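You operate a simulated robot arm through the tools that you are given. There is no shell and no other tool. Be economical: measure what you need, move in short steps, check, and stop when the job is done.

You are at the controls of a simulated two-armed robot. One attempt, no reset.

Task
Put the slot card on the white table top away on the shelf table. Put the 14 ml brass cup from the white table top on the blue table top and the 10 ml brass cup on the grey table top. Put the lane card on the bench corner. Take the spring from the shelf table and leave it on the ledge four. Put the 3 brass shim from the blue table top on the white table top and the 1 brass shim on the top of the turntable. Take the bag four and put it on the bed of the label press. Take the long block and leave it on the white table top. Pick up the yellow roller with one hand, pass it to the other hand and put it on the blue table top. Take the purple gauge and put it on top of the orange bundle. Open the yellow lid. The order is free. Set down upright: slot card, lane card.

The check looks at the end state, three seconds after you hand in, the way a careful person would. Anything else that was tipped, shoved, dropped, spilled or broken makes it a failure. A push-on lid holds only when it is set on centred and level and pressed home; a screw cap is set on level and turned clockwise until tight.

Robot
Two 7-joint arms with three-finger grippers on one trunk, on a base that drives. Base frame: it is fixed to the floor where the robot stands at the start and does not move with it; the origin is under the middle of the robot, x ahead of it, y to its left, z up. Units: m, degrees, N and s.
The left shoulder is at the start at [0.03, 0.124, 1.108], the right one opposite. With the tool pointing down near the work surface each hand reaches from about 0.1 to 0.76 m from the robot's upright axis, wherever it stands, measured 20 degrees to its own side. Places, roughly: bag four [-3.25, 0, 0.75]; bed of the label press (27x19 cm) [-3.24, 1.7, 0.9]; bench corner [0.4, 3.6, 0.8]; blue table top [-3.4, -0.1, 0.8]; brass cup [0.5, 0.5, 0.75]; brass shim [-3.25, 0, 0.75]; grey table top [-1.5, 4.6, 0.8]; lane card [-1.25, 0.75, 0.75]; ledge four (27x13 cm) [0.16, -1.3, 0.92]; long block [-3.5, -0.25, 0.75]; orange bundle [-1.5, 1.25, 0.75]; purple gauge [-1.75, 1, 0.75]; shelf table [-1.5, 1.5, 0.8]; slot card [0.5, 0.25, 0.75]; spring (3x3x6 cm) [-1.4, 1.1, 0.8]; top of the turntable [-3.4, 1.3, 0.9]; white table top [0.7, 0.3, 0.8]; yellow lid [0.3, 1.9, 0.8]; yellow roller (4x4x10 cm) [-1.8, 0.8, 0.8]. Payload 2.2 kg a hand.
The tool frame of a hand sits at the grasp point between the pads (the TCP): z along the fingers, y along the line on which they close. The tips reach 0.028 m beyond it. Largest opening 0.102 m; the body of the gripper starts 0.071 m behind the TCP.
Orientation is that of the tool frame in the base frame, as a unit quaternion [x, y, z, w]. With the fingers straight down and closing along the base's y, the tool's x points along the base's -x, its y along +y and its z along -z.

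Tools
- The arms move only by the tool servo_tool. It takes "left_commands", "right_commands" or both (then of equal length, played together; a hand with none holds still); each is a list of rows, each an object of numbers (a shift or turn left out is 0, a gripper value left out holds the last): "fingers": the closure, from 0 (fully open) to 1 (shut); "x", "y", "z": the shift along the tool's x, y, z in m; "ax", "ay", "az": the turn, a rotation vector about the tool's x, y, z in degrees. In form: [{"fingers": .., "x": .., "y": .., "z": .., "ax": .., "ay": .., "az": ..}, ...]. A call has 1 to 8 rows; each row is the pose to reach, as a shift and turn from the pose commanded when the call began, along the tool's axes at that moment. A row lasts 0.2 s, in which the tool goes at most 0.05 m and 8.6 degrees; a call with a longer step from one row to the next is refused whole, and so is a gripper value outside its range. Where a pose cannot be reached the arm comes as near as it can. A force on the tool above 40 N (or 10 N above the force at the start of the call, whichever is more), or a blocked arm, ends the call early, and 0.2 s more pass. Each finger halts on what it meets, pressing with about 43 N; the grip force reading is that of the motor and also rises with nothing between the fingers. The clock runs only during rows and for 0.2 s after the last one: add rows that repeat a pose to give the fingers time. It gives the time, the measured TCP pose, the force on the tool (base axes), the opening and the grip force at its end, in the units of the frame above (readings bear some noise), with the torque about the TCP (base axes, N m) and any sound that the robot's microphone picked up, and new pictures: "pictures" is both (left out), scene, wrist or none (wrist: the cameras of the hands that moved).
- Cameras (640 x 400 px; columns grow to the right, rows downward): "scene" is now at [0.0316, 0.0256, 1.8069]; the picture's right is [0.38, -0.93, 0.00], its down [-0.82, -0.33, -0.47] and it looks along [0.43, 0.18, -0.88] (base axes); focal length 296 px, centre (320, 200). "left" rides on the left gripper at [0.072, 0.038, -0.086] in its tool frame; the picture's right is [-0.46, 0.89, 0.00], its down [-0.60, -0.32, -0.73] and it looks along [-0.65, -0.34, 0.68] (tool axes); focal length 256 px, centre (320, 200). "right" rides on the right gripper at [0.069, 0.044, -0.086] in its tool frame; the picture's right is [-0.53, 0.85, 0.00], its down [-0.58, -0.36, -0.73] and it looks along [-0.62, -0.39, 0.68] (tool axes); focal length 256 px, centre (320, 200). There is no depth. A picture from a camera that has moved, and an enlarged one, comes with that camera's place and axes in the base frame and with its lens.
- lift_body(by): slides the trunk up (or, below 0, down) by that many m; the arms and the scene camera ride with it, the base frame stays. It gives what a move gives, with no picture.
- drive_base(legs): drives the robot by 1 to 6 legs, each [ahead, left, turn to the left] in m, m and degrees, along the robot's own axes; the way and the turn of a leg run together, so that a leg with both is an arc; at most 1.5 m and 180 degrees a leg. The arms and the cameras ride along, it lands a little off, and it stops where it bumps. It gives what a move gives, and a new picture of the scene camera.
- head_to(pan, tilt): turns the head with the scene camera to pan (to the left, within 143 degrees either way) and tilt (down, from -29 to 69), counted from straight ahead of the robot. It gives what a move gives, and a new picture of the scene camera.
- enlarge(camera, box): a new picture of the part [left, top, right, bottom] of that camera's present view, enlarged. It takes no simulated time.
- hand_in(): hands the job in; it is judged then, once.

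Work in short steps. Places have to be worked out from the pictures, the camera data and where the tool is seen: move nearer, look again, correct. Check each grasp and each placing, and mend what went wrong. You have 567 turns and 360 pictures in all, those below and enlarged ones among them. Open the grippers and draw the arms clear of the work before you hand the job in, unless the task says otherwise; then end with one line.

The tools are called after "Call:" by a JSON object that holds its "op" and its "data". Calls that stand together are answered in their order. servo_tool: Moves the arms, as the interface text tells. Its arguments: {"type":"object","properties":{"left_commands":{"type":"array"},"right_commands":{"type":"array"},"pictures":{"type":"string","enum":["both","scene","wrist","none"]}},"required":[]} The other tools are called the same way: lift_body (by) slides the trunk up or down; drive_base (legs) drives the base; head_to (pan, tilt) turns the head that bears the scene camera; enlarge (camera, box) takes an enlarged picture of a part of a camera's view; hand_in () hands the job in.

At the start:

```text
time: 0.0
left_tcp_pos: [0.399, 0.5011, 1.157]
left_tcp_rot: [0.0, 1.0, 0.001, -0.001]
left_force: [-0.8, -0.3, 0.4]
left_wrist_torque: [-0.04, 0.0, -0.04]
left_grip_width: 0.1022
left_gripper_force: 0.1
right_tcp_pos: [0.3345, 0.0662, 1.1589]
right_tcp_rot: [0.0, 1.0, 0.0, -0.001]
right_force: [-0.9, 1.1, -0.5]
right_wrist_torque: [-0.02, 0.05, 0.01]
right_grip_width: 0.102
right_gripper_force: 0.1
trunk travel left (down, up): [-0.35, 0.19]
robot x, y, heading: [0.0019, -0.0009, -0.1]
head pan, tilt: [22.1, 62.1]
```

scene: 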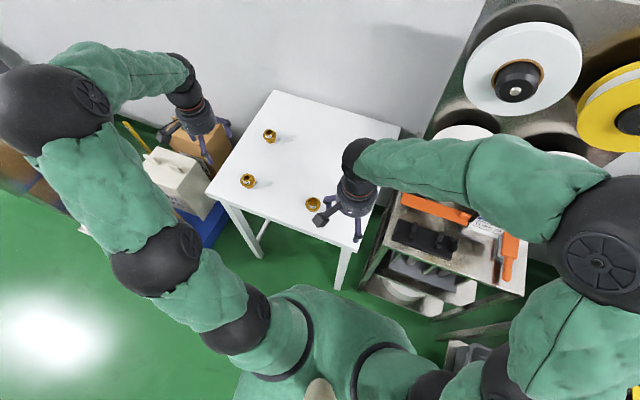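
right: 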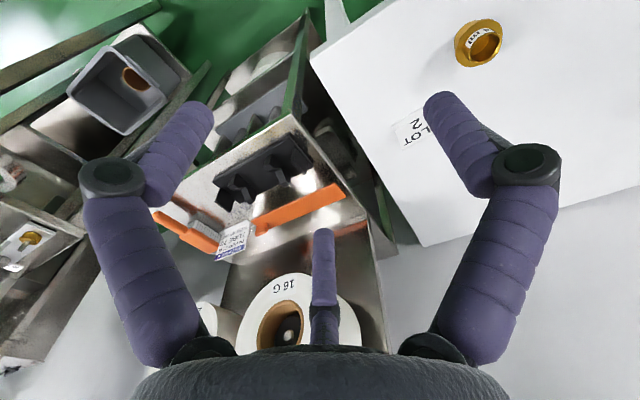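
left: 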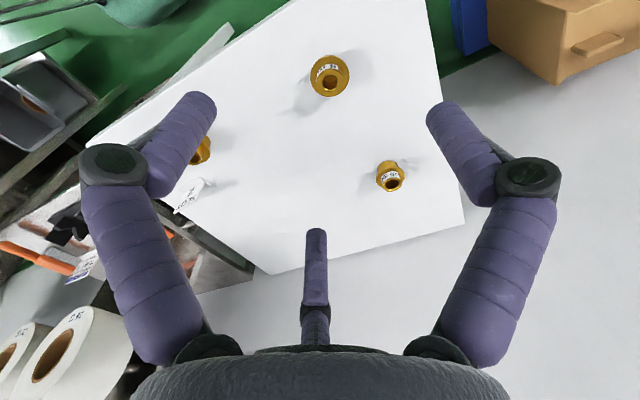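

The white table shows three brass cups and a small card reading "LOT 2". I'll enlarge both wrist views to read the labels.

Call:
{"op": "enlarge", "data": {"camera": "left", "box": [160, 40, 420, 220]}}

Call:
{"op": "enlarge", "data": {"camera": "right", "box": [380, 0, 540, 160]}}

Call:
{"op": "enlarge", "data": {"camera": "scene", "box": [200, 90, 400, 240]}}

```text
2.22 times, centred on (290, 130) of left
camera zoom: at [0.3272, 0.5405, 1.2444], right [0.46, 0.89, 0.0], down [0.6, -0.32, 0.73], along [0.65, -0.34, -0.68], focal length 569 px, centre (387, 356)
```

zoom: 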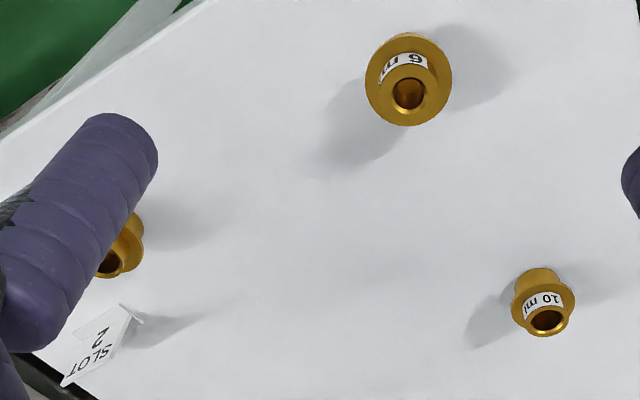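

```text
2.50 times, centred on (460, 80) of right
camera zoom: at [0.266, 0.1102, 1.2475], right [0.53, 0.85, 0.0], down [0.58, -0.36, 0.73], along [0.62, -0.39, -0.68], focal length 640 px, centre (-30, 500)
```

zoom: 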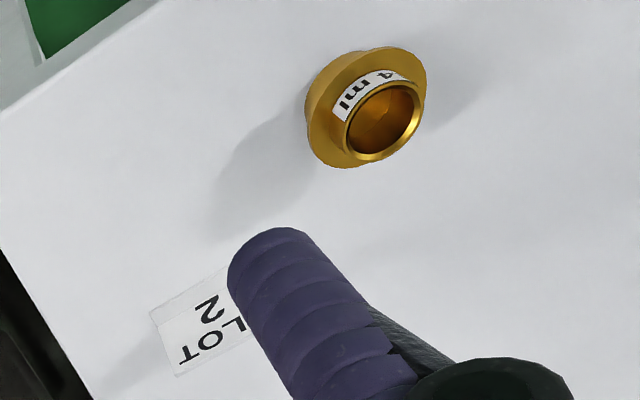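

```text
2.67 times, centred on (300, 165) of scene
camera zoom: at [0.0316, 0.0256, 1.8069], right [0.38, -0.93, 0.0], down [-0.82, -0.33, -0.47], along [0.43, 0.18, -0.88], focal length 790 px, centre (373, 293)
```

zoom: 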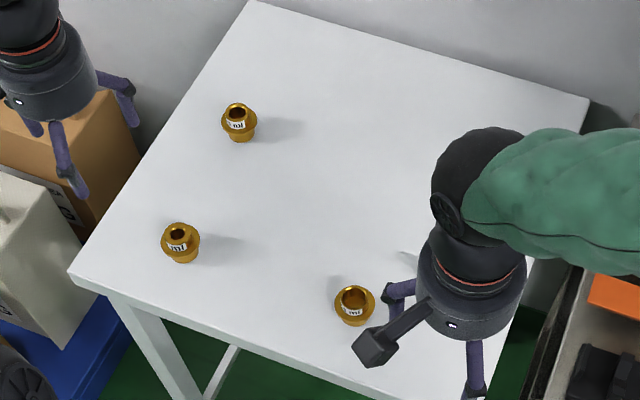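

Three cups: 6 ml at front left, 10 ml at the back, ?4 ml at front right, and the SLOT 2 card at the right. I'll look around the room before planning routes.

Call:
{"op": "head_to", "data": {"pan": 75, "tilt": 25}}

Call:
{"op": "head_to", "data": {"pan": 140, "tilt": 25}}

Call:
{"op": "head_to", "data": {"pan": -140, "tilt": 25}}

Call:
{"op": "head_to", "data": {"pan": -70, "tilt": 30}}

```text
time: 1.2
left_tcp_pos: [0.3981, 0.5014, 1.1579]
left_tcp_rot: [0.0, 1.0, 0.001, 0.0]
left_force: [-0.4, 0.7, -0.1]
left_wrist_torque: [-0.02, -0.01, 0.0]
left_grip_width: 0.1022
left_gripper_force: 0.0
right_tcp_pos: [0.3357, 0.0678, 1.1603]
right_tcp_rot: [-0.001, 1.0, 0.0, -0.001]
right_force: [-0.7, 0.3, -0.4]
right_wrist_torque: [-0.05, -0.03, 0.03]
right_grip_width: 0.1021
right_gripper_force: 0.1
trunk travel left (down, up): [-0.35, 0.19]
robot x, y, heading: [-0.0024, -0.0014, 0.2]
head pan, tilt: [75.0, 25.0]
camera scene: at [-0.0039, 0.0905, 1.8594], right [0.97, -0.26, 0.0], down [-0.11, -0.41, -0.91], along [0.24, 0.88, -0.42], focal length 296 px, centre (320, 200)
```

scene: 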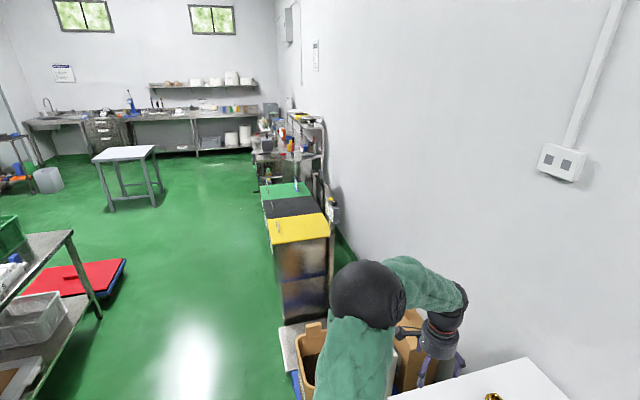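

```text
time: 2.6
left_tcp_pos: [0.3998, 0.5018, 1.1568]
left_tcp_rot: [0.0, 1.0, -0.001, 0.0]
left_force: [-0.4, 0.1, -0.8]
left_wrist_torque: [-0.03, -0.01, 0.0]
left_grip_width: 0.102
left_gripper_force: 0.0
right_tcp_pos: [0.3343, 0.0671, 1.1595]
right_tcp_rot: [0.0, 1.0, 0.001, -0.001]
right_force: [0.0, 0.2, -0.7]
right_wrist_torque: [-0.01, 0.01, -0.03]
right_grip_width: 0.1021
right_gripper_force: 0.2
trunk travel left (down, up): [-0.35, 0.19]
robot x, y, heading: [0.001, -0.0009, 0.1]
head pan, tilt: [140.0, 25.0]
camera scene: at [-0.0984, 0.0608, 1.8594], right [0.64, 0.77, 0.0], down [0.32, -0.27, -0.91], along [-0.69, 0.58, -0.42], focal length 296 px, centre (320, 200)
```

scene: 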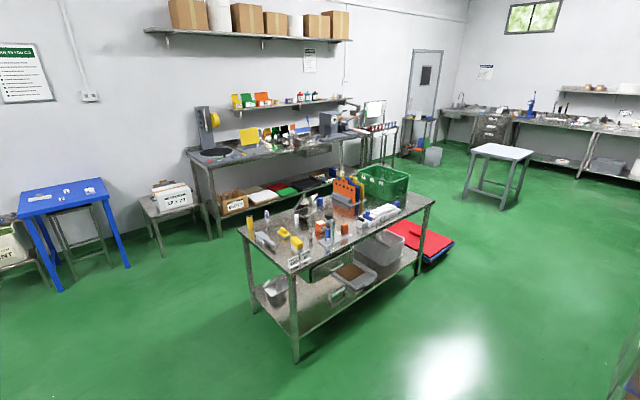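

```text
time: 6.4
left_tcp_pos: [0.4005, 0.5019, 1.158]
left_tcp_rot: [0.0, 1.0, -0.001, 0.0]
left_force: [0.3, 0.3, -0.7]
left_wrist_torque: [0.01, -0.03, 0.01]
left_grip_width: 0.1023
left_gripper_force: 0.1
right_tcp_pos: [0.3354, 0.0675, 1.1588]
right_tcp_rot: [0.0, 1.0, 0.0, -0.001]
right_force: [0.8, -0.4, 0.2]
right_wrist_torque: [-0.02, 0.01, 0.0]
right_grip_width: 0.102
right_gripper_force: 0.0
trunk travel left (down, up): [-0.35, 0.19]
robot x, y, heading: [-0.0009, 0.0032, 0.1]
head pan, tilt: [-140.0, 25.0]
camera scene: at [-0.0984, -0.0577, 1.8594], right [-0.64, 0.77, 0.0], down [0.32, 0.27, -0.91], along [-0.69, -0.58, -0.42], focal length 296 px, centre (320, 200)
```

scene: 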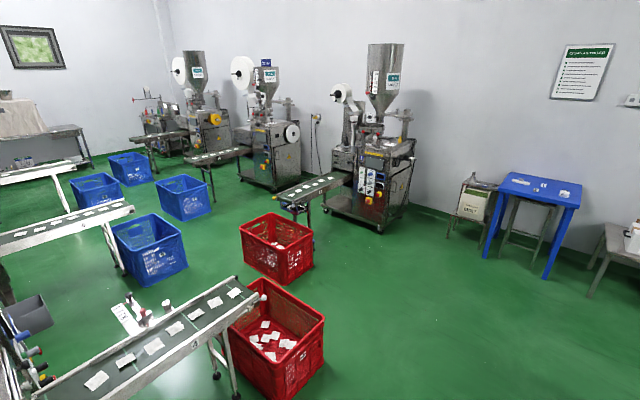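

```text
time: 7.8
left_tcp_pos: [0.3992, 0.5014, 1.1577]
left_tcp_rot: [0.0, 1.0, 0.001, 0.0]
left_force: [0.1, -0.4, -0.4]
left_wrist_torque: [-0.01, 0.01, -0.04]
left_grip_width: 0.102
left_gripper_force: 0.1
right_tcp_pos: [0.3349, 0.0671, 1.1604]
right_tcp_rot: [0.0, 1.0, 0.0, -0.001]
right_force: [-0.4, 0.2, -0.4]
right_wrist_torque: [0.0, 0.0, 0.04]
right_grip_width: 0.102
right_gripper_force: 0.1
trunk travel left (down, up): [-0.35, 0.19]
robot x, y, heading: [-0.0004, -0.0008, 0.1]
head pan, tilt: [-70.0, 30.0]
camera scene: at [0.003, -0.0835, 1.8515], right [-0.94, -0.34, 0.0], down [-0.17, 0.47, -0.87], along [0.3, -0.81, -0.5], focal length 296 px, centre (320, 200)
```

scene: 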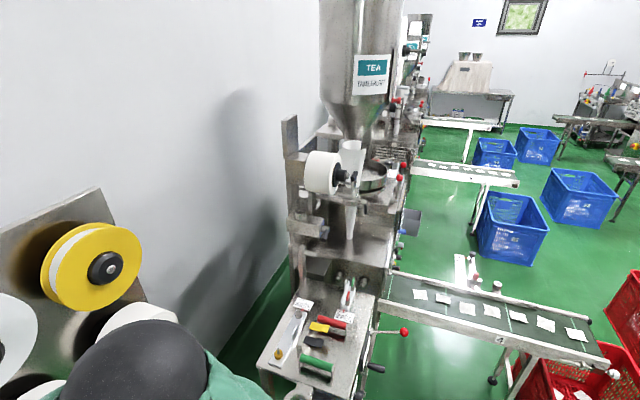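

The layout is clear. First job is the white table, so I'll shift the right hand aside and look down at the cups and the card.

Call:
{"op": "servo_tool", "data": {"right_commands": [{"y": -0.05}, {"y": -0.1}, {"y": -0.15}, {"y": -0.2}], "pictures": "wrist"}}

Call:
{"op": "head_to", "data": {"pan": 15, "tilt": 55}}

Call:
{"op": "enlarge", "data": {"camera": "scene", "box": [200, 140, 420, 280]}}

```text
time: 8.8
left_tcp_pos: [0.3983, 0.5005, 1.1593]
left_tcp_rot: [0.0, 1.0, 0.002, 0.0]
left_force: [0.5, -0.2, 0.3]
left_wrist_torque: [0.01, 0.0, 0.03]
left_grip_width: 0.102
left_gripper_force: 0.1
right_tcp_pos: [0.3359, -0.1364, 1.1595]
right_tcp_rot: [-0.001, 1.0, 0.001, 0.0]
right_force: [-0.4, -0.8, -0.3]
right_wrist_torque: [0.01, -0.04, 0.01]
right_grip_width: 0.102
right_gripper_force: 0.1
trunk travel left (down, up): [-0.35, 0.19]
robot x, y, heading: [0.0022, 0.0019, -0.0]
head pan, tilt: [-70.0, 30.0]
camera right: at [0.266, -0.0929, 1.2478], right [0.53, 0.85, 0.0], down [0.58, -0.37, 0.73], along [0.62, -0.39, -0.68], focal length 256 px, centre (320, 200)
```

right: 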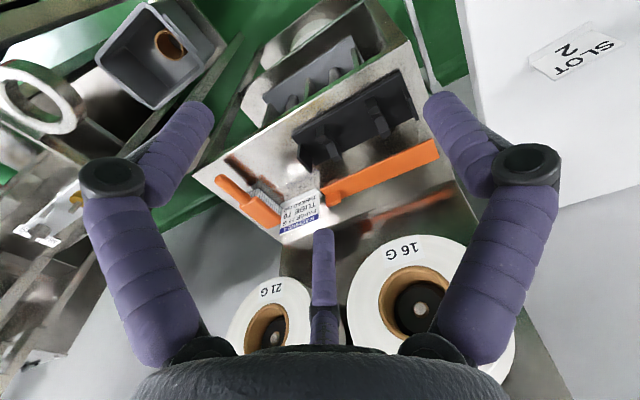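

```text
time: 10.4
left_tcp_pos: [0.3997, 0.5019, 1.1573]
left_tcp_rot: [0.0, 1.0, 0.0, -0.001]
left_force: [-0.2, 0.0, -0.2]
left_wrist_torque: [0.0, -0.05, -0.02]
left_grip_width: 0.1018
left_gripper_force: 0.1
right_tcp_pos: [0.3371, -0.1346, 1.16]
right_tcp_rot: [0.0, 1.0, -0.001, -0.002]
right_force: [0.5, 0.8, 0.0]
right_wrist_torque: [0.03, -0.01, 0.01]
right_grip_width: 0.102
right_gripper_force: 0.1
trunk travel left (down, up): [-0.35, 0.19]
robot x, y, heading: [-0.0016, -0.0008, 0.0]
head pan, tilt: [15.0, 55.0]
camera scene: at [0.0419, 0.0201, 1.8154], right [0.26, -0.97, 0.0], down [-0.79, -0.21, -0.57], along [0.55, 0.15, -0.82], focal length 296 px, centre (320, 200)
```

scene: 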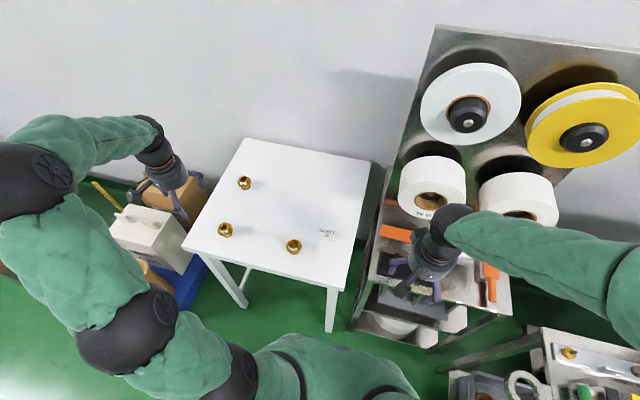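

```text
2.86 times, centred on (310, 210) of scene
camera zoom: at [0.0419, 0.0201, 1.8154], right [0.26, -0.97, 0.0], down [-0.79, -0.21, -0.57], along [0.55, 0.15, -0.82], focal length 846 px, centre (349, 171)
```

zoom: 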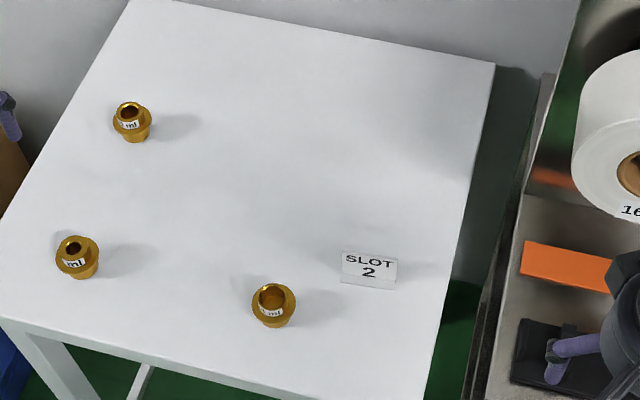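

Card sits at about (0.54, 0.13), facing me with its width roughly along y, and the 14 ml cup at about (0.47, 0.24). I'll bring the right hand over the card while turning it so the fingers close along x.

Call:
{"op": "servo_tool", "data": {"right_commands": [{"x": -0.02, "y": 0.033, "az": -8.5}, {"x": -0.04, "y": 0.066, "az": -17}, {"x": -0.06, "y": 0.1, "az": -25.5}, {"x": -0.08, "y": 0.133, "az": -34}, {"x": -0.1, "y": 0.166, "az": -42.5}, {"x": -0.12, "y": 0.2, "az": -51}, {"x": -0.14, "y": 0.233, "az": -59.5}, {"x": -0.16, "y": 0.265, "az": -68}], "pictures": "none"}}

Call:
{"op": "servo_tool", "data": {"right_commands": [{"az": -8}, {"az": -16}, {"az": -24}, {"az": -31}], "pictures": "both"}}

```text
time: 12.2
left_tcp_pos: [0.4004, 0.5022, 1.1564]
left_tcp_rot: [0.001, 1.0, -0.001, 0.0]
left_force: [0.3, 0.0, 0.1]
left_wrist_torque: [0.01, 0.0, 0.0]
left_grip_width: 0.1021
left_gripper_force: 0.1
right_tcp_pos: [0.4957, 0.1314, 1.1602]
right_tcp_rot: [-0.56, 0.829, 0.001, 0.0]
right_force: [0.4, -0.2, -0.2]
right_wrist_torque: [0.0, -0.01, -0.02]
right_grip_width: 0.1018
right_gripper_force: 0.1
trunk travel left (down, up): [-0.35, 0.19]
robot x, y, heading: [-0.0023, 0.0019, 0.1]
head pan, tilt: [15.0, 55.0]
```

```text
time: 13.2
left_tcp_pos: [0.3999, 0.5015, 1.1583]
left_tcp_rot: [0.0, 1.0, 0.001, 0.0]
left_force: [0.7, 0.1, -0.3]
left_wrist_torque: [-0.02, 0.03, 0.0]
left_grip_width: 0.102
left_gripper_force: 0.0
right_tcp_pos: [0.4955, 0.1317, 1.1597]
right_tcp_rot: [0.761, -0.648, 0.0, 0.0]
right_force: [0.1, -0.2, 0.8]
right_wrist_torque: [-0.01, -0.02, -0.01]
right_grip_width: 0.1018
right_gripper_force: 0.1
trunk travel left (down, up): [-0.35, 0.19]
robot x, y, heading: [-0.003, 0.0025, 0.2]
head pan, tilt: [15.0, 55.0]
camera scene: at [0.042, 0.0204, 1.8154], right [0.26, -0.97, 0.0], down [-0.79, -0.21, -0.57], along [0.55, 0.15, -0.82], focal length 296 px, centre (320, 200)
camera right: at [0.4634, 0.0566, 1.2466], right [-0.92, 0.39, 0.0], down [0.27, 0.63, 0.73], along [0.29, 0.67, -0.68], focal length 256 px, centre (320, 200)
```

scene: 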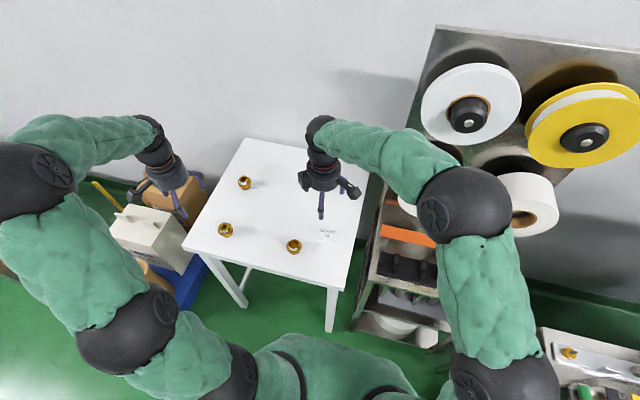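
right: 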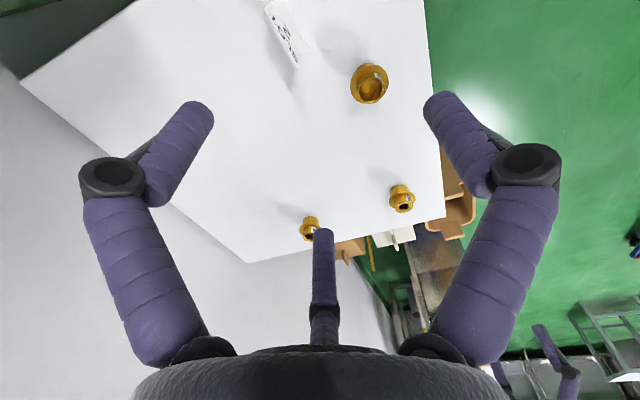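

The wrist view agrees: card near (0.55, 0.13). I'll enlarge it to see its shape and orientation.

Call:
{"op": "enlarge", "data": {"camera": "right", "box": [240, 0, 400, 110]}}

```text
3.64 times, centred on (320, 55) of right
camera zoom: at [0.4634, 0.0566, 1.2466], right [-0.92, 0.39, 0.0], down [0.27, 0.63, 0.73], along [0.29, 0.67, -0.68], focal length 931 px, centre (320, 727)
```

zoom: 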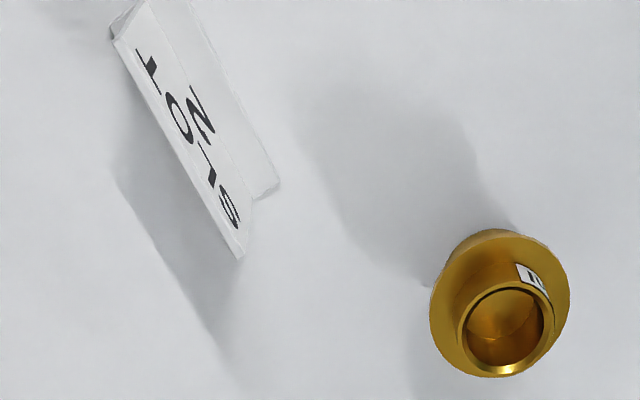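

Triangulating gives a card top edge from (0.544, 0.167) to (0.551, 0.094), height 0.827–0.888, leaning slightly back. I'll centre over it and go down to just above.

Call:
{"op": "servo_tool", "data": {"right_commands": [{"x": 0.002, "y": -0.012, "z": 0.045, "az": 1}, {"x": 0.004, "y": -0.025, "z": 0.09, "az": 2}, {"x": 0.006, "y": -0.037, "z": 0.135, "az": 3}, {"x": 0.008, "y": -0.049, "z": 0.18, "az": 3}, {"x": 0.008, "y": -0.049, "z": 0.215, "az": 3}], "pictures": "both"}}

```text
time: 14.4
left_tcp_pos: [0.4003, 0.5017, 1.1577]
left_tcp_rot: [0.0, 1.0, 0.0, 0.0]
left_force: [-0.2, 0.5, -0.1]
left_wrist_torque: [0.04, 0.01, -0.03]
left_grip_width: 0.1019
left_gripper_force: 0.1
right_tcp_pos: [0.5449, 0.1284, 0.9431]
right_tcp_rot: [0.744, -0.669, -0.001, -0.001]
right_force: [0.0, 0.1, 0.1]
right_wrist_torque: [0.0, 0.04, 0.03]
right_grip_width: 0.102
right_gripper_force: 0.1
trunk travel left (down, up): [-0.35, 0.19]
robot x, y, heading: [0.0006, 0.0002, -0.1]
head pan, tilt: [15.0, 55.0]
camera scene: at [0.0419, 0.02, 1.8154], right [0.26, -0.97, 0.0], down [-0.79, -0.21, -0.57], along [0.55, 0.15, -0.82], focal length 296 px, centre (320, 200)
camera right: at [0.5091, 0.0556, 1.0307], right [-0.9, 0.44, 0.0], down [0.3, 0.61, 0.73], along [0.32, 0.66, -0.68], focal length 256 px, centre (320, 200)
```

scene: 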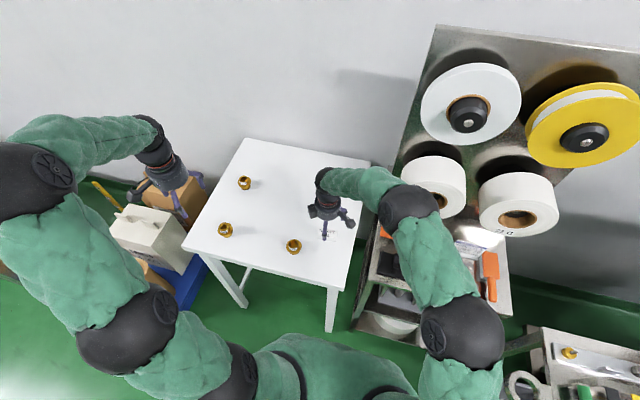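
right: 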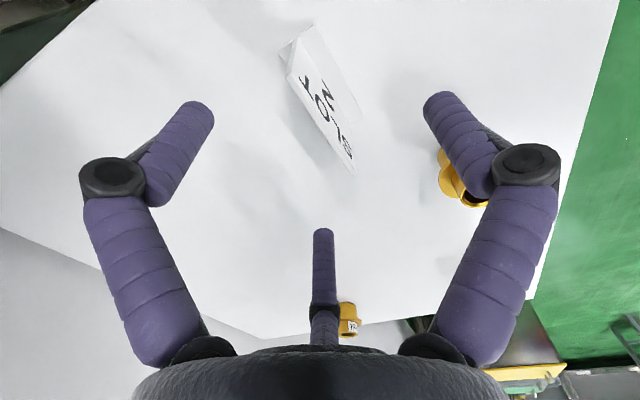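

It's a tent card, with the ridge centred between the fingers. I'll descend around it and close gently.

Call:
{"op": "servo_tool", "data": {"right_commands": [{"x": -0.007, "z": 0.03}, {"x": -0.007, "z": 0.06}, {"x": -0.007, "z": 0.074}], "pictures": "wrist"}}

```text
time: 15.2
left_tcp_pos: [0.3998, 0.502, 1.1569]
left_tcp_rot: [0.0, 1.0, 0.0, 0.0]
left_force: [-0.6, 0.2, -0.1]
left_wrist_torque: [0.01, 0.03, -0.01]
left_grip_width: 0.102
left_gripper_force: 0.1
right_tcp_pos: [0.5439, 0.1372, 0.8693]
right_tcp_rot: [0.743, -0.669, 0.001, 0.001]
right_force: [-0.2, 0.6, -0.3]
right_wrist_torque: [0.03, -0.02, 0.0]
right_grip_width: 0.1019
right_gripper_force: 0.1
trunk travel left (down, up): [-0.35, 0.19]
robot x, y, heading: [-0.0015, 0.0031, 0.3]
head pan, tilt: [15.0, 55.0]
camera right: at [0.5077, 0.065, 0.9569], right [-0.9, 0.44, 0.0], down [0.3, 0.61, 0.73], along [0.32, 0.66, -0.68], focal length 256 px, centre (320, 200)
```

right: 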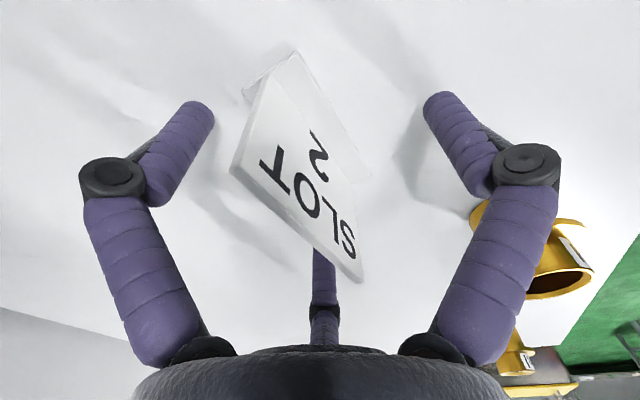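

Fingers straddle the card and the cup is well clear. Closing now.

Call:
{"op": "servo_tool", "data": {"right_commands": [{"z": 0.006, "fingers": 0.5}, {"z": 0.006, "fingers": 1}, {"z": 0.006, "fingers": 1}, {"z": 0.006, "fingers": 1}, {"z": 0.006, "fingers": 1}], "pictures": "wrist"}}

```text
time: 15.8
left_tcp_pos: [0.3918, 0.5, 1.1618]
left_tcp_rot: [-0.001, 1.0, 0.0, 0.004]
left_force: [0.5, 0.3, -0.8]
left_wrist_torque: [-0.03, 0.04, -0.01]
left_grip_width: 0.102
left_gripper_force: 0.1
right_tcp_pos: [0.5389, 0.1385, 0.8772]
right_tcp_rot: [0.742, -0.67, 0.002, 0.0]
right_force: [-53.9, -8.0, 79.7]
right_wrist_torque: [-0.58, 4.64, 0.05]
right_grip_width: 0.0484
right_gripper_force: 38.3
trunk travel left (down, up): [-0.35, 0.19]
robot x, y, heading: [-0.0025, 0.0001, 0.2]
head pan, tilt: [15.0, 55.0]
stopped in row 2 (right hand): the force on the tool passed its limit at 52 N (the readings are from after the stop); the commanded pose is now the measured one
camera right: at [0.5025, 0.0655, 0.9648], right [-0.9, 0.45, 0.0], down [0.3, 0.61, 0.73], along [0.33, 0.65, -0.68], focal length 256 px, centre (320, 200)
```

right: 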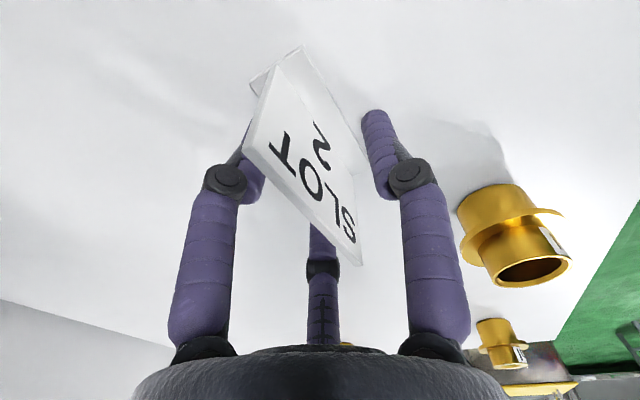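

There was a strong upward force, so the tips likely hit the card foot or the table. I'll open and raise slightly.

Call:
{"op": "servo_tool", "data": {"right_commands": [{"fingers": 0.2, "z": -0.002}, {"fingers": 0.2, "z": -0.005}, {"fingers": 0.2, "z": -0.008}], "pictures": "wrist"}}

```text
time: 16.6
left_tcp_pos: [0.3997, 0.5014, 1.1589]
left_tcp_rot: [-0.001, 1.0, 0.0, 0.0]
left_force: [0.2, 0.0, -0.8]
left_wrist_torque: [-0.04, -0.01, 0.01]
left_grip_width: 0.1019
left_gripper_force: 0.0
right_tcp_pos: [0.5466, 0.14, 0.8754]
right_tcp_rot: [0.743, -0.669, -0.001, -0.001]
right_force: [-0.4, -0.3, 0.6]
right_wrist_torque: [0.0, 0.01, 0.01]
right_grip_width: 0.0816
right_gripper_force: 0.0
trunk travel left (down, up): [-0.35, 0.19]
robot x, y, heading: [-0.0008, 0.002, -0.1]
head pan, tilt: [15.0, 55.0]
camera right: at [0.5104, 0.0657, 0.9625], right [-0.9, 0.44, 0.0], down [0.3, 0.61, 0.73], along [0.33, 0.66, -0.68], focal length 256 px, centre (320, 200)
```

right: 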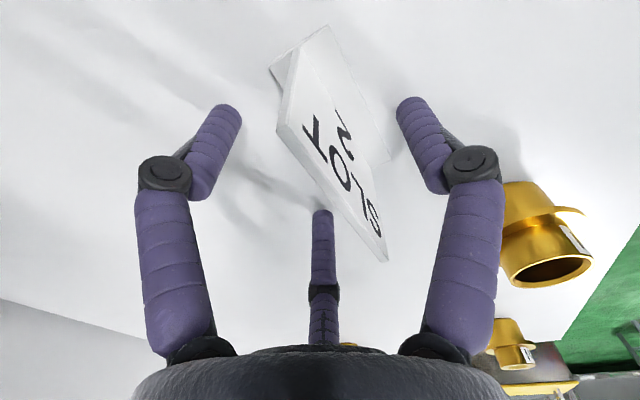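

The card slid about 7 mm toward me. I'll raise 1.5 cm, recentre, and grip just the upper part.

Call:
{"op": "servo_tool", "data": {"right_commands": [{"y": 0.004, "z": -0.012}, {"y": 0.008, "z": -0.016, "fingers": 0.2}, {"y": 0.008, "z": -0.016, "fingers": 0.45}, {"y": 0.008, "z": -0.016, "fingers": 0.7}, {"y": 0.008, "z": -0.016, "fingers": 0.85}, {"y": 0.008, "z": -0.016, "fingers": 0.95}], "pictures": "wrist"}}

```text
time: 17.9
left_tcp_pos: [0.3991, 0.5006, 1.1573]
left_tcp_rot: [0.0, 1.0, 0.0, 0.0]
left_force: [0.0, 0.2, 0.5]
left_wrist_torque: [-0.01, -0.01, 0.02]
left_grip_width: 0.1021
left_gripper_force: 0.0
right_tcp_pos: [0.5397, 0.1393, 0.8922]
right_tcp_rot: [0.743, -0.67, 0.001, -0.002]
right_force: [0.4, 0.2, -0.4]
right_wrist_torque: [-0.01, -0.01, -0.01]
right_grip_width: 0.0069
right_gripper_force: 1.5
trunk travel left (down, up): [-0.35, 0.19]
robot x, y, heading: [-0.0028, -0.0011, 0.1]
head pan, tilt: [15.0, 55.0]
camera right: at [0.502, 0.0653, 0.9796], right [-0.9, 0.44, 0.0], down [0.3, 0.61, 0.73], along [0.33, 0.66, -0.68], focal length 256 px, centre (320, 200)
```

right: 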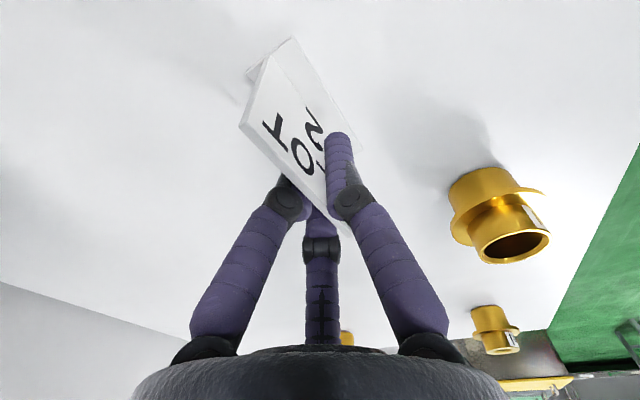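

Width 7 mm with little force; I'll fully close and check the grip force.

Call:
{"op": "servo_tool", "data": {"right_commands": [{"fingers": 1}, {"fingers": 1}], "pictures": "none"}}

Call:
{"op": "enlarge", "data": {"camera": "scene", "box": [250, 180, 390, 270]}}

```text
time: 18.6
left_tcp_pos: [0.3998, 0.5022, 1.1579]
left_tcp_rot: [0.001, 1.0, 0.0, 0.001]
left_force: [0.4, 0.8, 0.3]
left_wrist_torque: [-0.04, 0.02, 0.05]
left_grip_width: 0.1019
left_gripper_force: 0.1
right_tcp_pos: [0.5392, 0.1393, 0.8921]
right_tcp_rot: [0.743, -0.67, 0.001, -0.002]
right_force: [-0.3, -0.7, 0.5]
right_wrist_torque: [0.02, -0.02, -0.01]
right_grip_width: 0.006
right_gripper_force: 34.1
trunk travel left (down, up): [-0.35, 0.19]
robot x, y, heading: [-0.001, 0.0035, 0.1]
head pan, tilt: [15.0, 55.0]
```

```text
4.44 times, centred on (320, 225) of scene
camera zoom: at [0.0416, 0.0202, 1.8154], right [0.26, -0.97, 0.0], down [-0.79, -0.21, -0.57], along [0.55, 0.15, -0.82], focal length 1317 px, centre (320, 89)
```

zoom: 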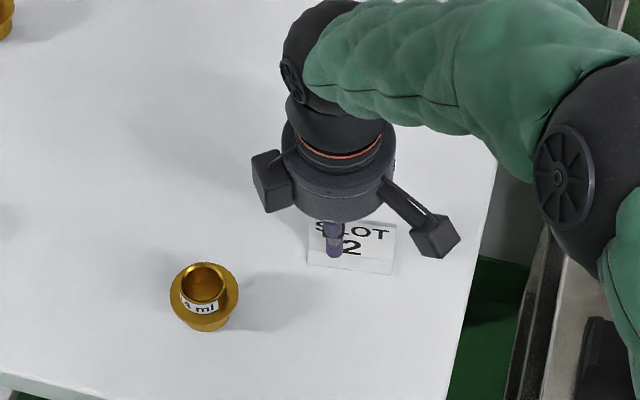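

It holds a panel about 6 mm thick at 34 N, slightly off-centre. I'll lift and check.

Call:
{"op": "servo_tool", "data": {"right_commands": [{"z": -0.02}, {"z": -0.05}, {"z": -0.09}, {"z": -0.13}], "pictures": "wrist"}}

Call:
{"op": "enlarge", "data": {"camera": "scene", "box": [220, 160, 400, 280]}}

```text
time: 19.6
left_tcp_pos: [0.3997, 0.5014, 1.1585]
left_tcp_rot: [0.001, 1.0, 0.0, 0.0]
left_force: [0.5, -0.3, -0.3]
left_wrist_torque: [0.02, -0.02, -0.01]
left_grip_width: 0.102
left_gripper_force: 0.1
right_tcp_pos: [0.5368, 0.1365, 1.0226]
right_tcp_rot: [0.743, -0.67, 0.001, -0.002]
right_force: [0.6, -1.1, -1.0]
right_wrist_torque: [0.0, -0.03, -0.01]
right_grip_width: 0.0061
right_gripper_force: 33.6
trunk travel left (down, up): [-0.35, 0.19]
robot x, y, heading: [-0.0006, 0.0012, -0.1]
head pan, tilt: [15.0, 55.0]
camera right: at [0.5003, 0.064, 1.11], right [-0.9, 0.44, 0.0], down [0.3, 0.61, 0.73], along [0.33, 0.66, -0.68], focal length 256 px, centre (320, 200)
```

right: 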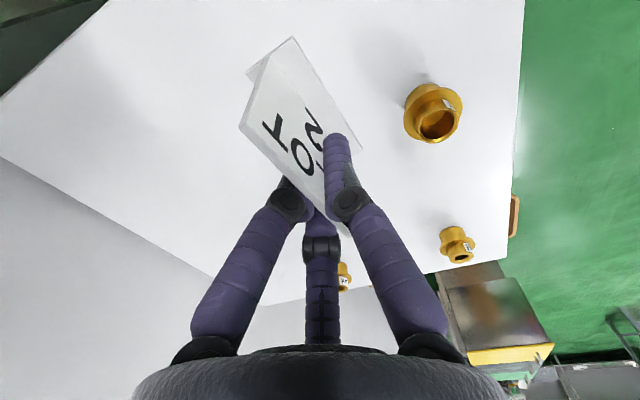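

```text
3.33 times, centred on (310, 220) of scene
camera zoom: at [0.0409, 0.02, 1.8154], right [0.26, -0.97, 0.0], down [-0.79, -0.21, -0.57], along [0.55, 0.15, -0.82], focal length 988 px, centre (353, 133)
```

zoom: 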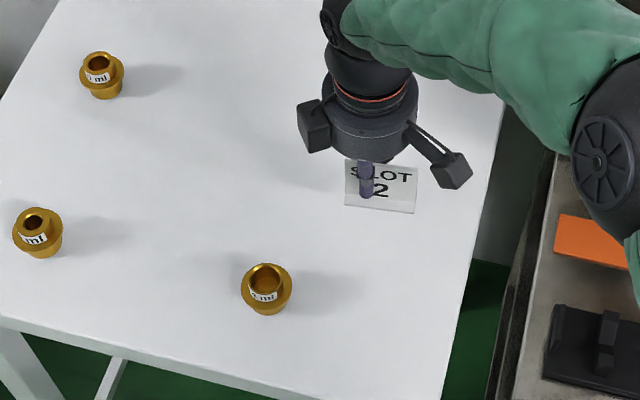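

Card is lifted and steady. Now the right hand retreats to the right while the left comes over the 14 ml cup at about (0.457, 0.23).

Call:
{"op": "servo_tool", "data": {"left_commands": [{"x": -0.01, "y": -0.04}, {"x": -0.02, "y": -0.08}, {"x": -0.03, "y": -0.12}, {"x": -0.04, "y": -0.16}, {"x": -0.05, "y": -0.2}, {"x": -0.057, "y": -0.24}, {"x": -0.057, "y": -0.271}, {"x": -0.057, "y": -0.271, "z": 0.04}], "right_commands": [{"x": 0.04}, {"x": 0.08}, {"x": 0.12}, {"x": 0.16, "z": -0.02}, {"x": 0.2, "z": -0.04}, {"x": 0.24, "z": -0.04}, {"x": 0.27, "z": -0.04}, {"x": 0.27, "z": -0.04}], "pictures": "wrist"}}

```text
time: 20.8
left_tcp_pos: [0.4443, 0.3088, 1.1581]
left_tcp_rot: [0.0, 1.0, 0.0, 0.0]
left_force: [-0.3, -0.5, 0.4]
left_wrist_torque: [0.01, -0.03, -0.02]
left_grip_width: 0.1022
left_gripper_force: 0.1
right_tcp_pos: [0.5444, -0.0484, 1.0494]
right_tcp_rot: [0.746, -0.666, -0.008, 0.009]
right_force: [-11.3, 3.9, 0.8]
right_wrist_torque: [-0.39, -1.01, -0.11]
right_grip_width: 0.006
right_gripper_force: 34.1
trunk travel left (down, up): [-0.35, 0.19]
robot x, y, heading: [-0.0047, -0.0006, 0.0]
head pan, tilt: [15.0, 55.0]
stopped in row 6 (right hand): the force on the tool passed its limit at 59 N (the readings are from after the stop); the commanded pose is now the measured one
camera right: at [0.5109, -0.1216, 1.1389], right [-0.9, 0.44, 0.02], down [0.32, 0.61, 0.72], along [0.3, 0.66, -0.69], focal length 256 px, centre (320, 200)
camera left: at [0.3726, 0.3479, 1.2453], right [0.46, 0.89, 0.0], down [0.6, -0.32, 0.73], along [0.65, -0.34, -0.68], focal length 256 px, centre (320, 200)
```

right: 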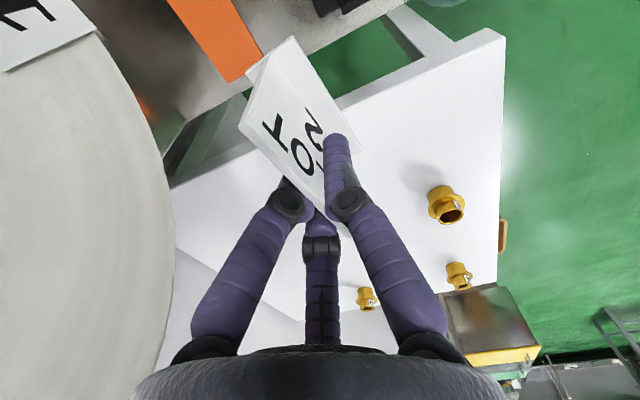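
left: 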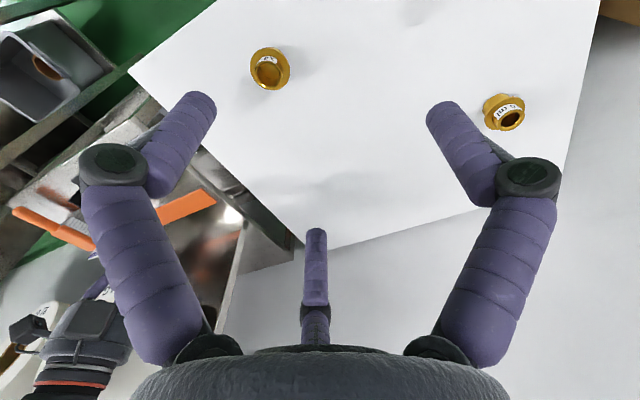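

The right hand bumped the reel on the right rack, so I'll back it off toward the robot (−x).

Call:
{"op": "servo_tool", "data": {"right_commands": [{"x": -0.02, "y": 0.02}, {"x": -0.02, "y": 0.06}, {"x": -0.02, "y": 0.1}], "pictures": "scene"}}

```text
time: 21.6
left_tcp_pos: [0.4461, 0.3079, 1.1579]
left_tcp_rot: [-0.001, 1.0, -0.001, 0.0]
left_force: [-1.2, 0.5, 0.4]
left_wrist_torque: [0.02, -0.02, 0.03]
left_grip_width: 0.1021
left_gripper_force: 0.1
right_tcp_pos: [0.4469, -0.0387, 1.0526]
right_tcp_rot: [0.745, -0.667, -0.007, 0.006]
right_force: [-0.5, -0.5, -0.8]
right_wrist_torque: [-0.02, -0.02, 0.03]
right_grip_width: 0.0061
right_gripper_force: 33.4
trunk travel left (down, up): [-0.35, 0.19]
robot x, y, heading: [-0.0048, 0.0011, -0.0]
head pan, tilt: [15.0, 55.0]
camera scene: at [0.0403, 0.02, 1.8154], right [0.26, -0.97, 0.0], down [-0.79, -0.21, -0.57], along [0.55, 0.15, -0.82], focal length 296 px, centre (320, 200)
```

scene: 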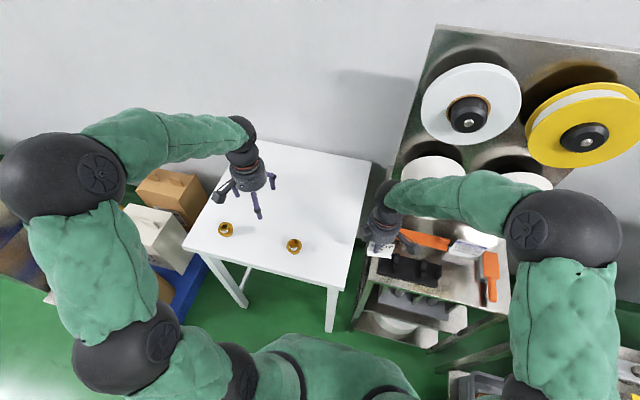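

The reels look unmoved. Now bring the left hand over the cup and lower toward it.

Call:
{"op": "servo_tool", "data": {"left_commands": [{"x": -0.005, "y": -0.03}, {"x": -0.011, "y": -0.06}, {"x": -0.011, "y": -0.078, "z": 0.04}, {"x": -0.011, "y": -0.078, "z": 0.09}, {"x": -0.011, "y": -0.078, "z": 0.14}, {"x": -0.011, "y": -0.078, "z": 0.18}, {"x": -0.011, "y": -0.078, "z": 0.21}], "pictures": "wrist"}}

```text
time: 23.2
left_tcp_pos: [0.4595, 0.2311, 0.9467]
left_tcp_rot: [0.0, 1.0, 0.0, 0.0]
left_force: [-0.6, -0.8, 0.2]
left_wrist_torque: [-0.02, 0.04, -0.02]
left_grip_width: 0.1019
left_gripper_force: 0.1
right_tcp_pos: [0.4479, -0.0395, 1.0521]
right_tcp_rot: [0.745, -0.667, -0.007, 0.007]
right_force: [0.9, -0.1, -0.1]
right_wrist_torque: [0.01, 0.0, -0.02]
right_grip_width: 0.006
right_gripper_force: 33.4
trunk travel left (down, up): [-0.35, 0.19]
robot x, y, heading: [-0.0, 0.0004, 0.1]
head pan, tilt: [15.0, 55.0]
camera left: at [0.3856, 0.27, 1.0341], right [0.47, 0.89, 0.0], down [0.6, -0.32, 0.73], along [0.65, -0.34, -0.68], focal length 256 px, centre (320, 200)
```

left: 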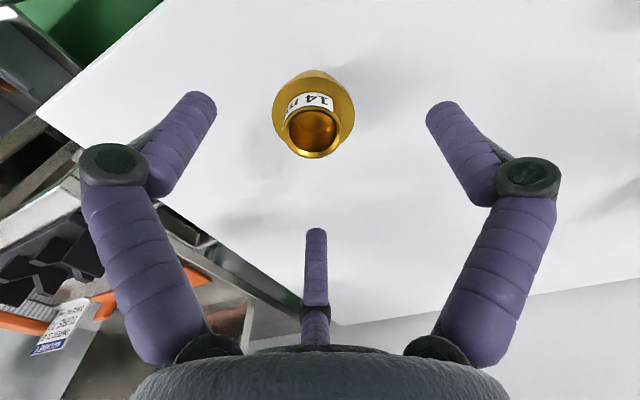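

The label "14 ml" is confirmed and the cup is about (0.466, 0.222). I'll centre, descend to flange level and close.

Call:
{"op": "servo_tool", "data": {"left_commands": [{"x": -0.006, "y": -0.009, "z": 0.03}, {"x": -0.006, "y": -0.009, "z": 0.06}, {"x": -0.006, "y": -0.009, "z": 0.067}], "pictures": "wrist"}}

```text
time: 24.0
left_tcp_pos: [0.464, 0.2213, 0.8818]
left_tcp_rot: [-0.001, 1.0, 0.0, 0.0]
left_force: [-0.6, -0.2, -0.2]
left_wrist_torque: [0.0, 0.0, 0.0]
left_grip_width: 0.102
left_gripper_force: 0.0
right_tcp_pos: [0.4481, -0.0394, 1.0518]
right_tcp_rot: [0.745, -0.667, -0.007, 0.007]
right_force: [-0.1, -0.2, 0.0]
right_wrist_torque: [0.0, -0.01, -0.03]
right_grip_width: 0.0056
right_gripper_force: 33.1
trunk travel left (down, up): [-0.35, 0.19]
robot x, y, heading: [0.0009, 0.0016, 0.2]
head pan, tilt: [15.0, 55.0]
camera left: at [0.3923, 0.2599, 0.969], right [0.46, 0.89, 0.0], down [0.6, -0.32, 0.73], along [0.65, -0.34, -0.68], focal length 256 px, centre (320, 200)
```

left: 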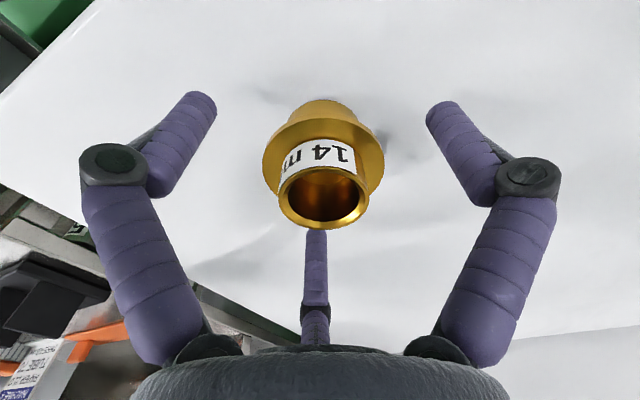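

The flange lies between the fingertips and TCP level. Closing in steps.

Call:
{"op": "servo_tool", "data": {"left_commands": [{"fingers": 0.2}, {"fingers": 0.4}, {"fingers": 0.6}, {"fingers": 0.8}, {"fingers": 1}, {"fingers": 1}], "pictures": "wrist"}}

```text
time: 25.4
left_tcp_pos: [0.465, 0.2217, 0.8824]
left_tcp_rot: [0.0, 1.0, 0.001, 0.001]
left_force: [-0.1, -0.1, 3.9]
left_wrist_torque: [-0.04, 0.1, -0.01]
left_grip_width: 0.056
left_gripper_force: 42.9
right_tcp_pos: [0.4479, -0.0394, 1.0525]
right_tcp_rot: [0.744, -0.668, -0.007, 0.007]
right_force: [0.3, 0.2, 0.0]
right_wrist_torque: [0.0, -0.03, 0.03]
right_grip_width: 0.006
right_gripper_force: 33.2
trunk travel left (down, up): [-0.35, 0.19]
robot x, y, heading: [-0.004, 0.0006, 0.2]
head pan, tilt: [15.0, 55.0]
camera left: at [0.392, 0.2601, 0.9694], right [0.46, 0.89, 0.0], down [0.6, -0.32, 0.73], along [0.65, -0.34, -0.68], focal length 256 px, centre (320, 200)
```

left: 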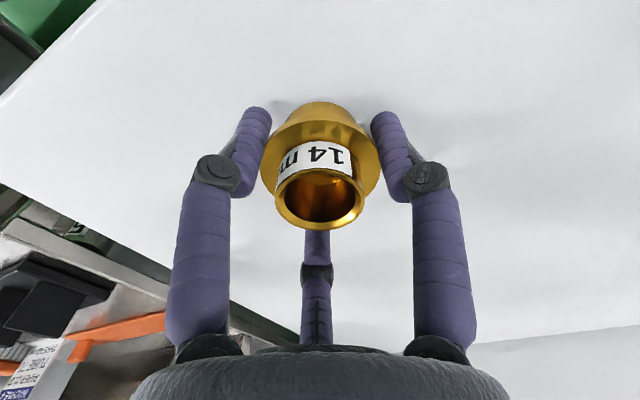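

The flange is held at 43 N. Lifting the cup.

Call:
{"op": "servo_tool", "data": {"left_commands": [{"z": -0.03}, {"z": -0.07}, {"z": -0.11}, {"z": -0.15}, {"z": -0.19}], "pictures": "wrist"}}

```text
time: 26.6
left_tcp_pos: [0.4616, 0.2224, 1.072]
left_tcp_rot: [0.001, 1.0, 0.0, 0.0]
left_force: [-1.8, -0.3, -0.9]
left_wrist_torque: [-0.03, 0.01, 0.07]
left_grip_width: 0.0558
left_gripper_force: 43.0
right_tcp_pos: [0.448, -0.0387, 1.0521]
right_tcp_rot: [0.745, -0.667, -0.007, 0.006]
right_force: [0.2, -0.3, 0.5]
right_wrist_torque: [0.0, 0.03, 0.01]
right_grip_width: 0.0059
right_gripper_force: 33.6
trunk travel left (down, up): [-0.35, 0.19]
robot x, y, heading: [0.0002, 0.002, -0.2]
head pan, tilt: [15.0, 55.0]
camera left: at [0.3893, 0.2614, 1.1575], right [0.47, 0.88, 0.0], down [0.6, -0.32, 0.73], along [0.65, -0.34, -0.68], focal length 256 px, centre (320, 200)
```

left: 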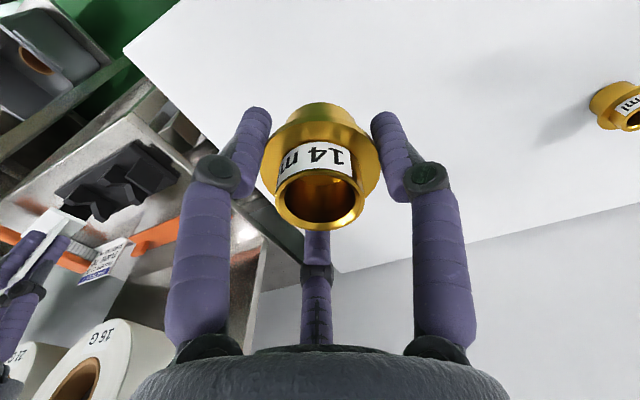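

Both items are held. I'll tuck the hands closer in and then drive to the east side of the shelf table, facing −x.

Call:
{"op": "servo_tool", "data": {"left_commands": [{"x": 0.04}, {"x": 0.08}, {"x": 0.12, "z": -0.02}, {"x": 0.12, "y": 0.04, "z": -0.05}], "right_commands": [{"y": 0.04}, {"y": 0.08}, {"x": 0.04, "y": 0.1, "z": -0.03}, {"x": 0.08, "y": 0.1, "z": -0.06}], "pictures": "none"}}

Call:
{"op": "drive_base", "data": {"legs": [[-0.5, 0, 0], [0, 0, 90], [0, 0, 90], [0.1, -0.9, 0]]}}

```text
refused: row 3 steps farther than a row can; nothing moved
```

```text
time: 41.6
left_tcp_pos: [-1.0865, 0.6625, 1.0708]
left_tcp_rot: [1.0, 0.01, 0.0, 0.0]
left_force: [0.7, -0.1, -1.5]
left_wrist_torque: [-0.01, 0.02, -0.03]
left_grip_width: 0.0512
left_gripper_force: 42.9
right_tcp_pos: [-1.0775, 0.9261, 1.0524]
right_tcp_rot: [0.659, 0.752, 0.006, 0.007]
right_force: [-0.2, -0.4, 1.1]
right_wrist_torque: [-0.01, 0.01, 0.0]
right_grip_width: 0.0059
right_gripper_force: 33.0
trunk travel left (down, up): [-0.35, 0.19]
robot x, y, heading: [-0.6284, 0.8956, -178.8]
head pan, tilt: [15.0, 55.0]
camera scene: at [-0.666, 0.8775, 1.8154], right [-0.28, 0.96, 0.0], down [0.79, 0.23, -0.57], along [-0.55, -0.16, -0.82], focal length 296 px, centre (320, 200)
```

scene: 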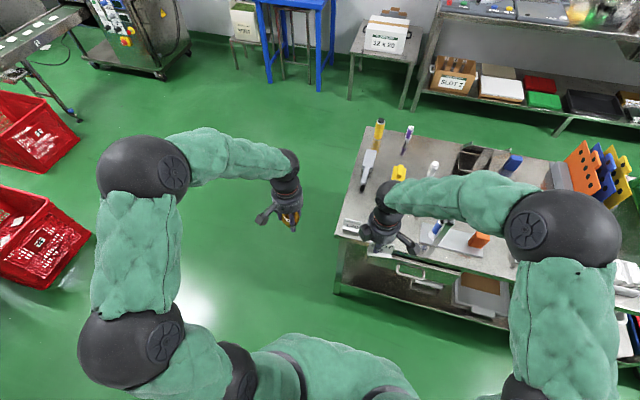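

I arrived safely, although the cup's width reading changed from 0.056 to 0.051. I'll check the cup with the left camera and look at the shelf table.

Call:
{"op": "enlarge", "data": {"camera": "left", "box": [200, 80, 440, 240]}}

Call:
{"op": "head_to", "data": {"pan": -20, "tilt": 45}}

Call:
{"op": "enlarge", "data": {"camera": "right", "box": [0, 0, 640, 400]}}

```text
2.50 times, centred on (320, 160) of left
camera zoom: at [-1.0136, 0.6278, 1.1571], right [-0.45, -0.9, 0.0], down [-0.61, 0.3, 0.73], along [-0.65, 0.33, -0.68], focal length 640 px, centre (320, 300)
```

zoom: 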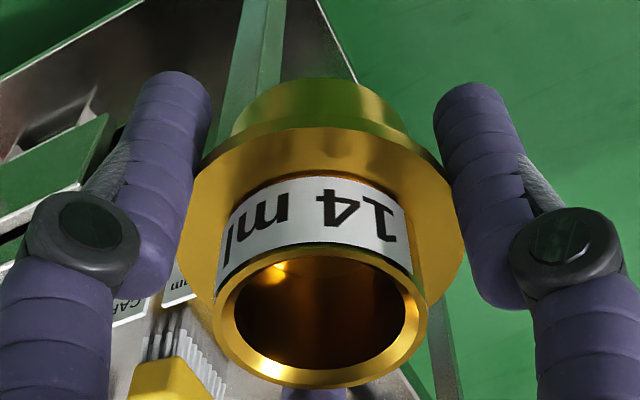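

```text
time: 42.6
left_tcp_pos: [-1.0857, 0.6637, 1.0692]
left_tcp_rot: [1.0, 0.011, 0.0, 0.0]
left_force: [-0.6, -0.3, -0.5]
left_wrist_torque: [0.0, 0.02, 0.01]
left_grip_width: 0.051
left_gripper_force: 43.1
right_tcp_pos: [-1.0776, 0.924, 1.0515]
right_tcp_rot: [0.659, 0.752, 0.007, 0.007]
right_force: [-0.3, -0.2, 0.2]
right_wrist_torque: [0.02, 0.02, -0.01]
right_grip_width: 0.0061
right_gripper_force: 33.8
trunk travel left (down, up): [-0.35, 0.19]
robot x, y, heading: [-0.6263, 0.8935, -178.8]
head pan, tilt: [-20.0, 45.0]
camera scene: at [-0.6738, 0.9233, 1.8288], right [0.32, 0.95, 0.0], down [0.67, -0.23, -0.71], along [-0.67, 0.23, -0.71], focal length 296 px, centre (320, 200)
```

scene: 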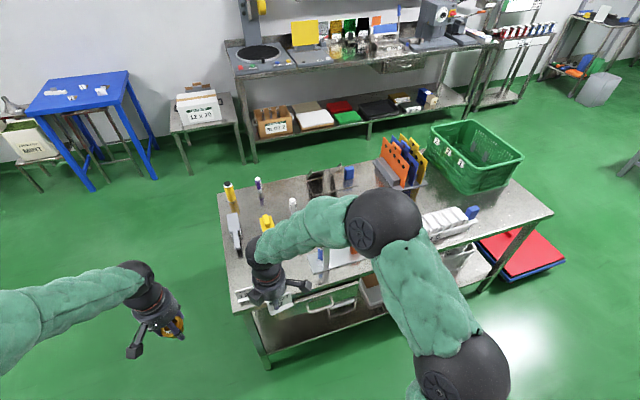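

```text
1.00 times, centred on (320, 200) of right (not enlarged: the box is as wide or as high as the picture)
camera zoom: at [-1.045, 0.9987, 1.1403], right [0.91, -0.42, 0.02], down [-0.3, -0.62, 0.72], along [-0.29, -0.66, -0.69], focal length 256 px, centre (320, 200)
```

zoom: 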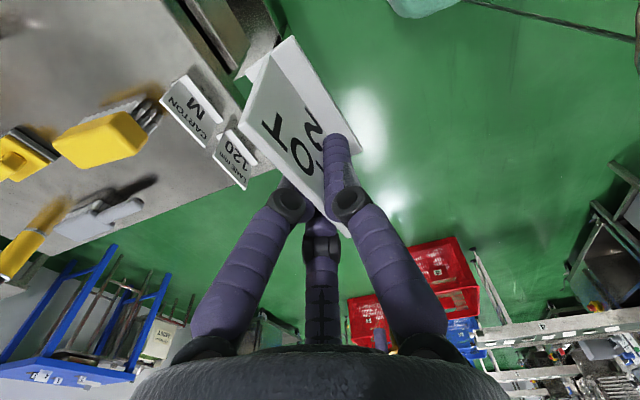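

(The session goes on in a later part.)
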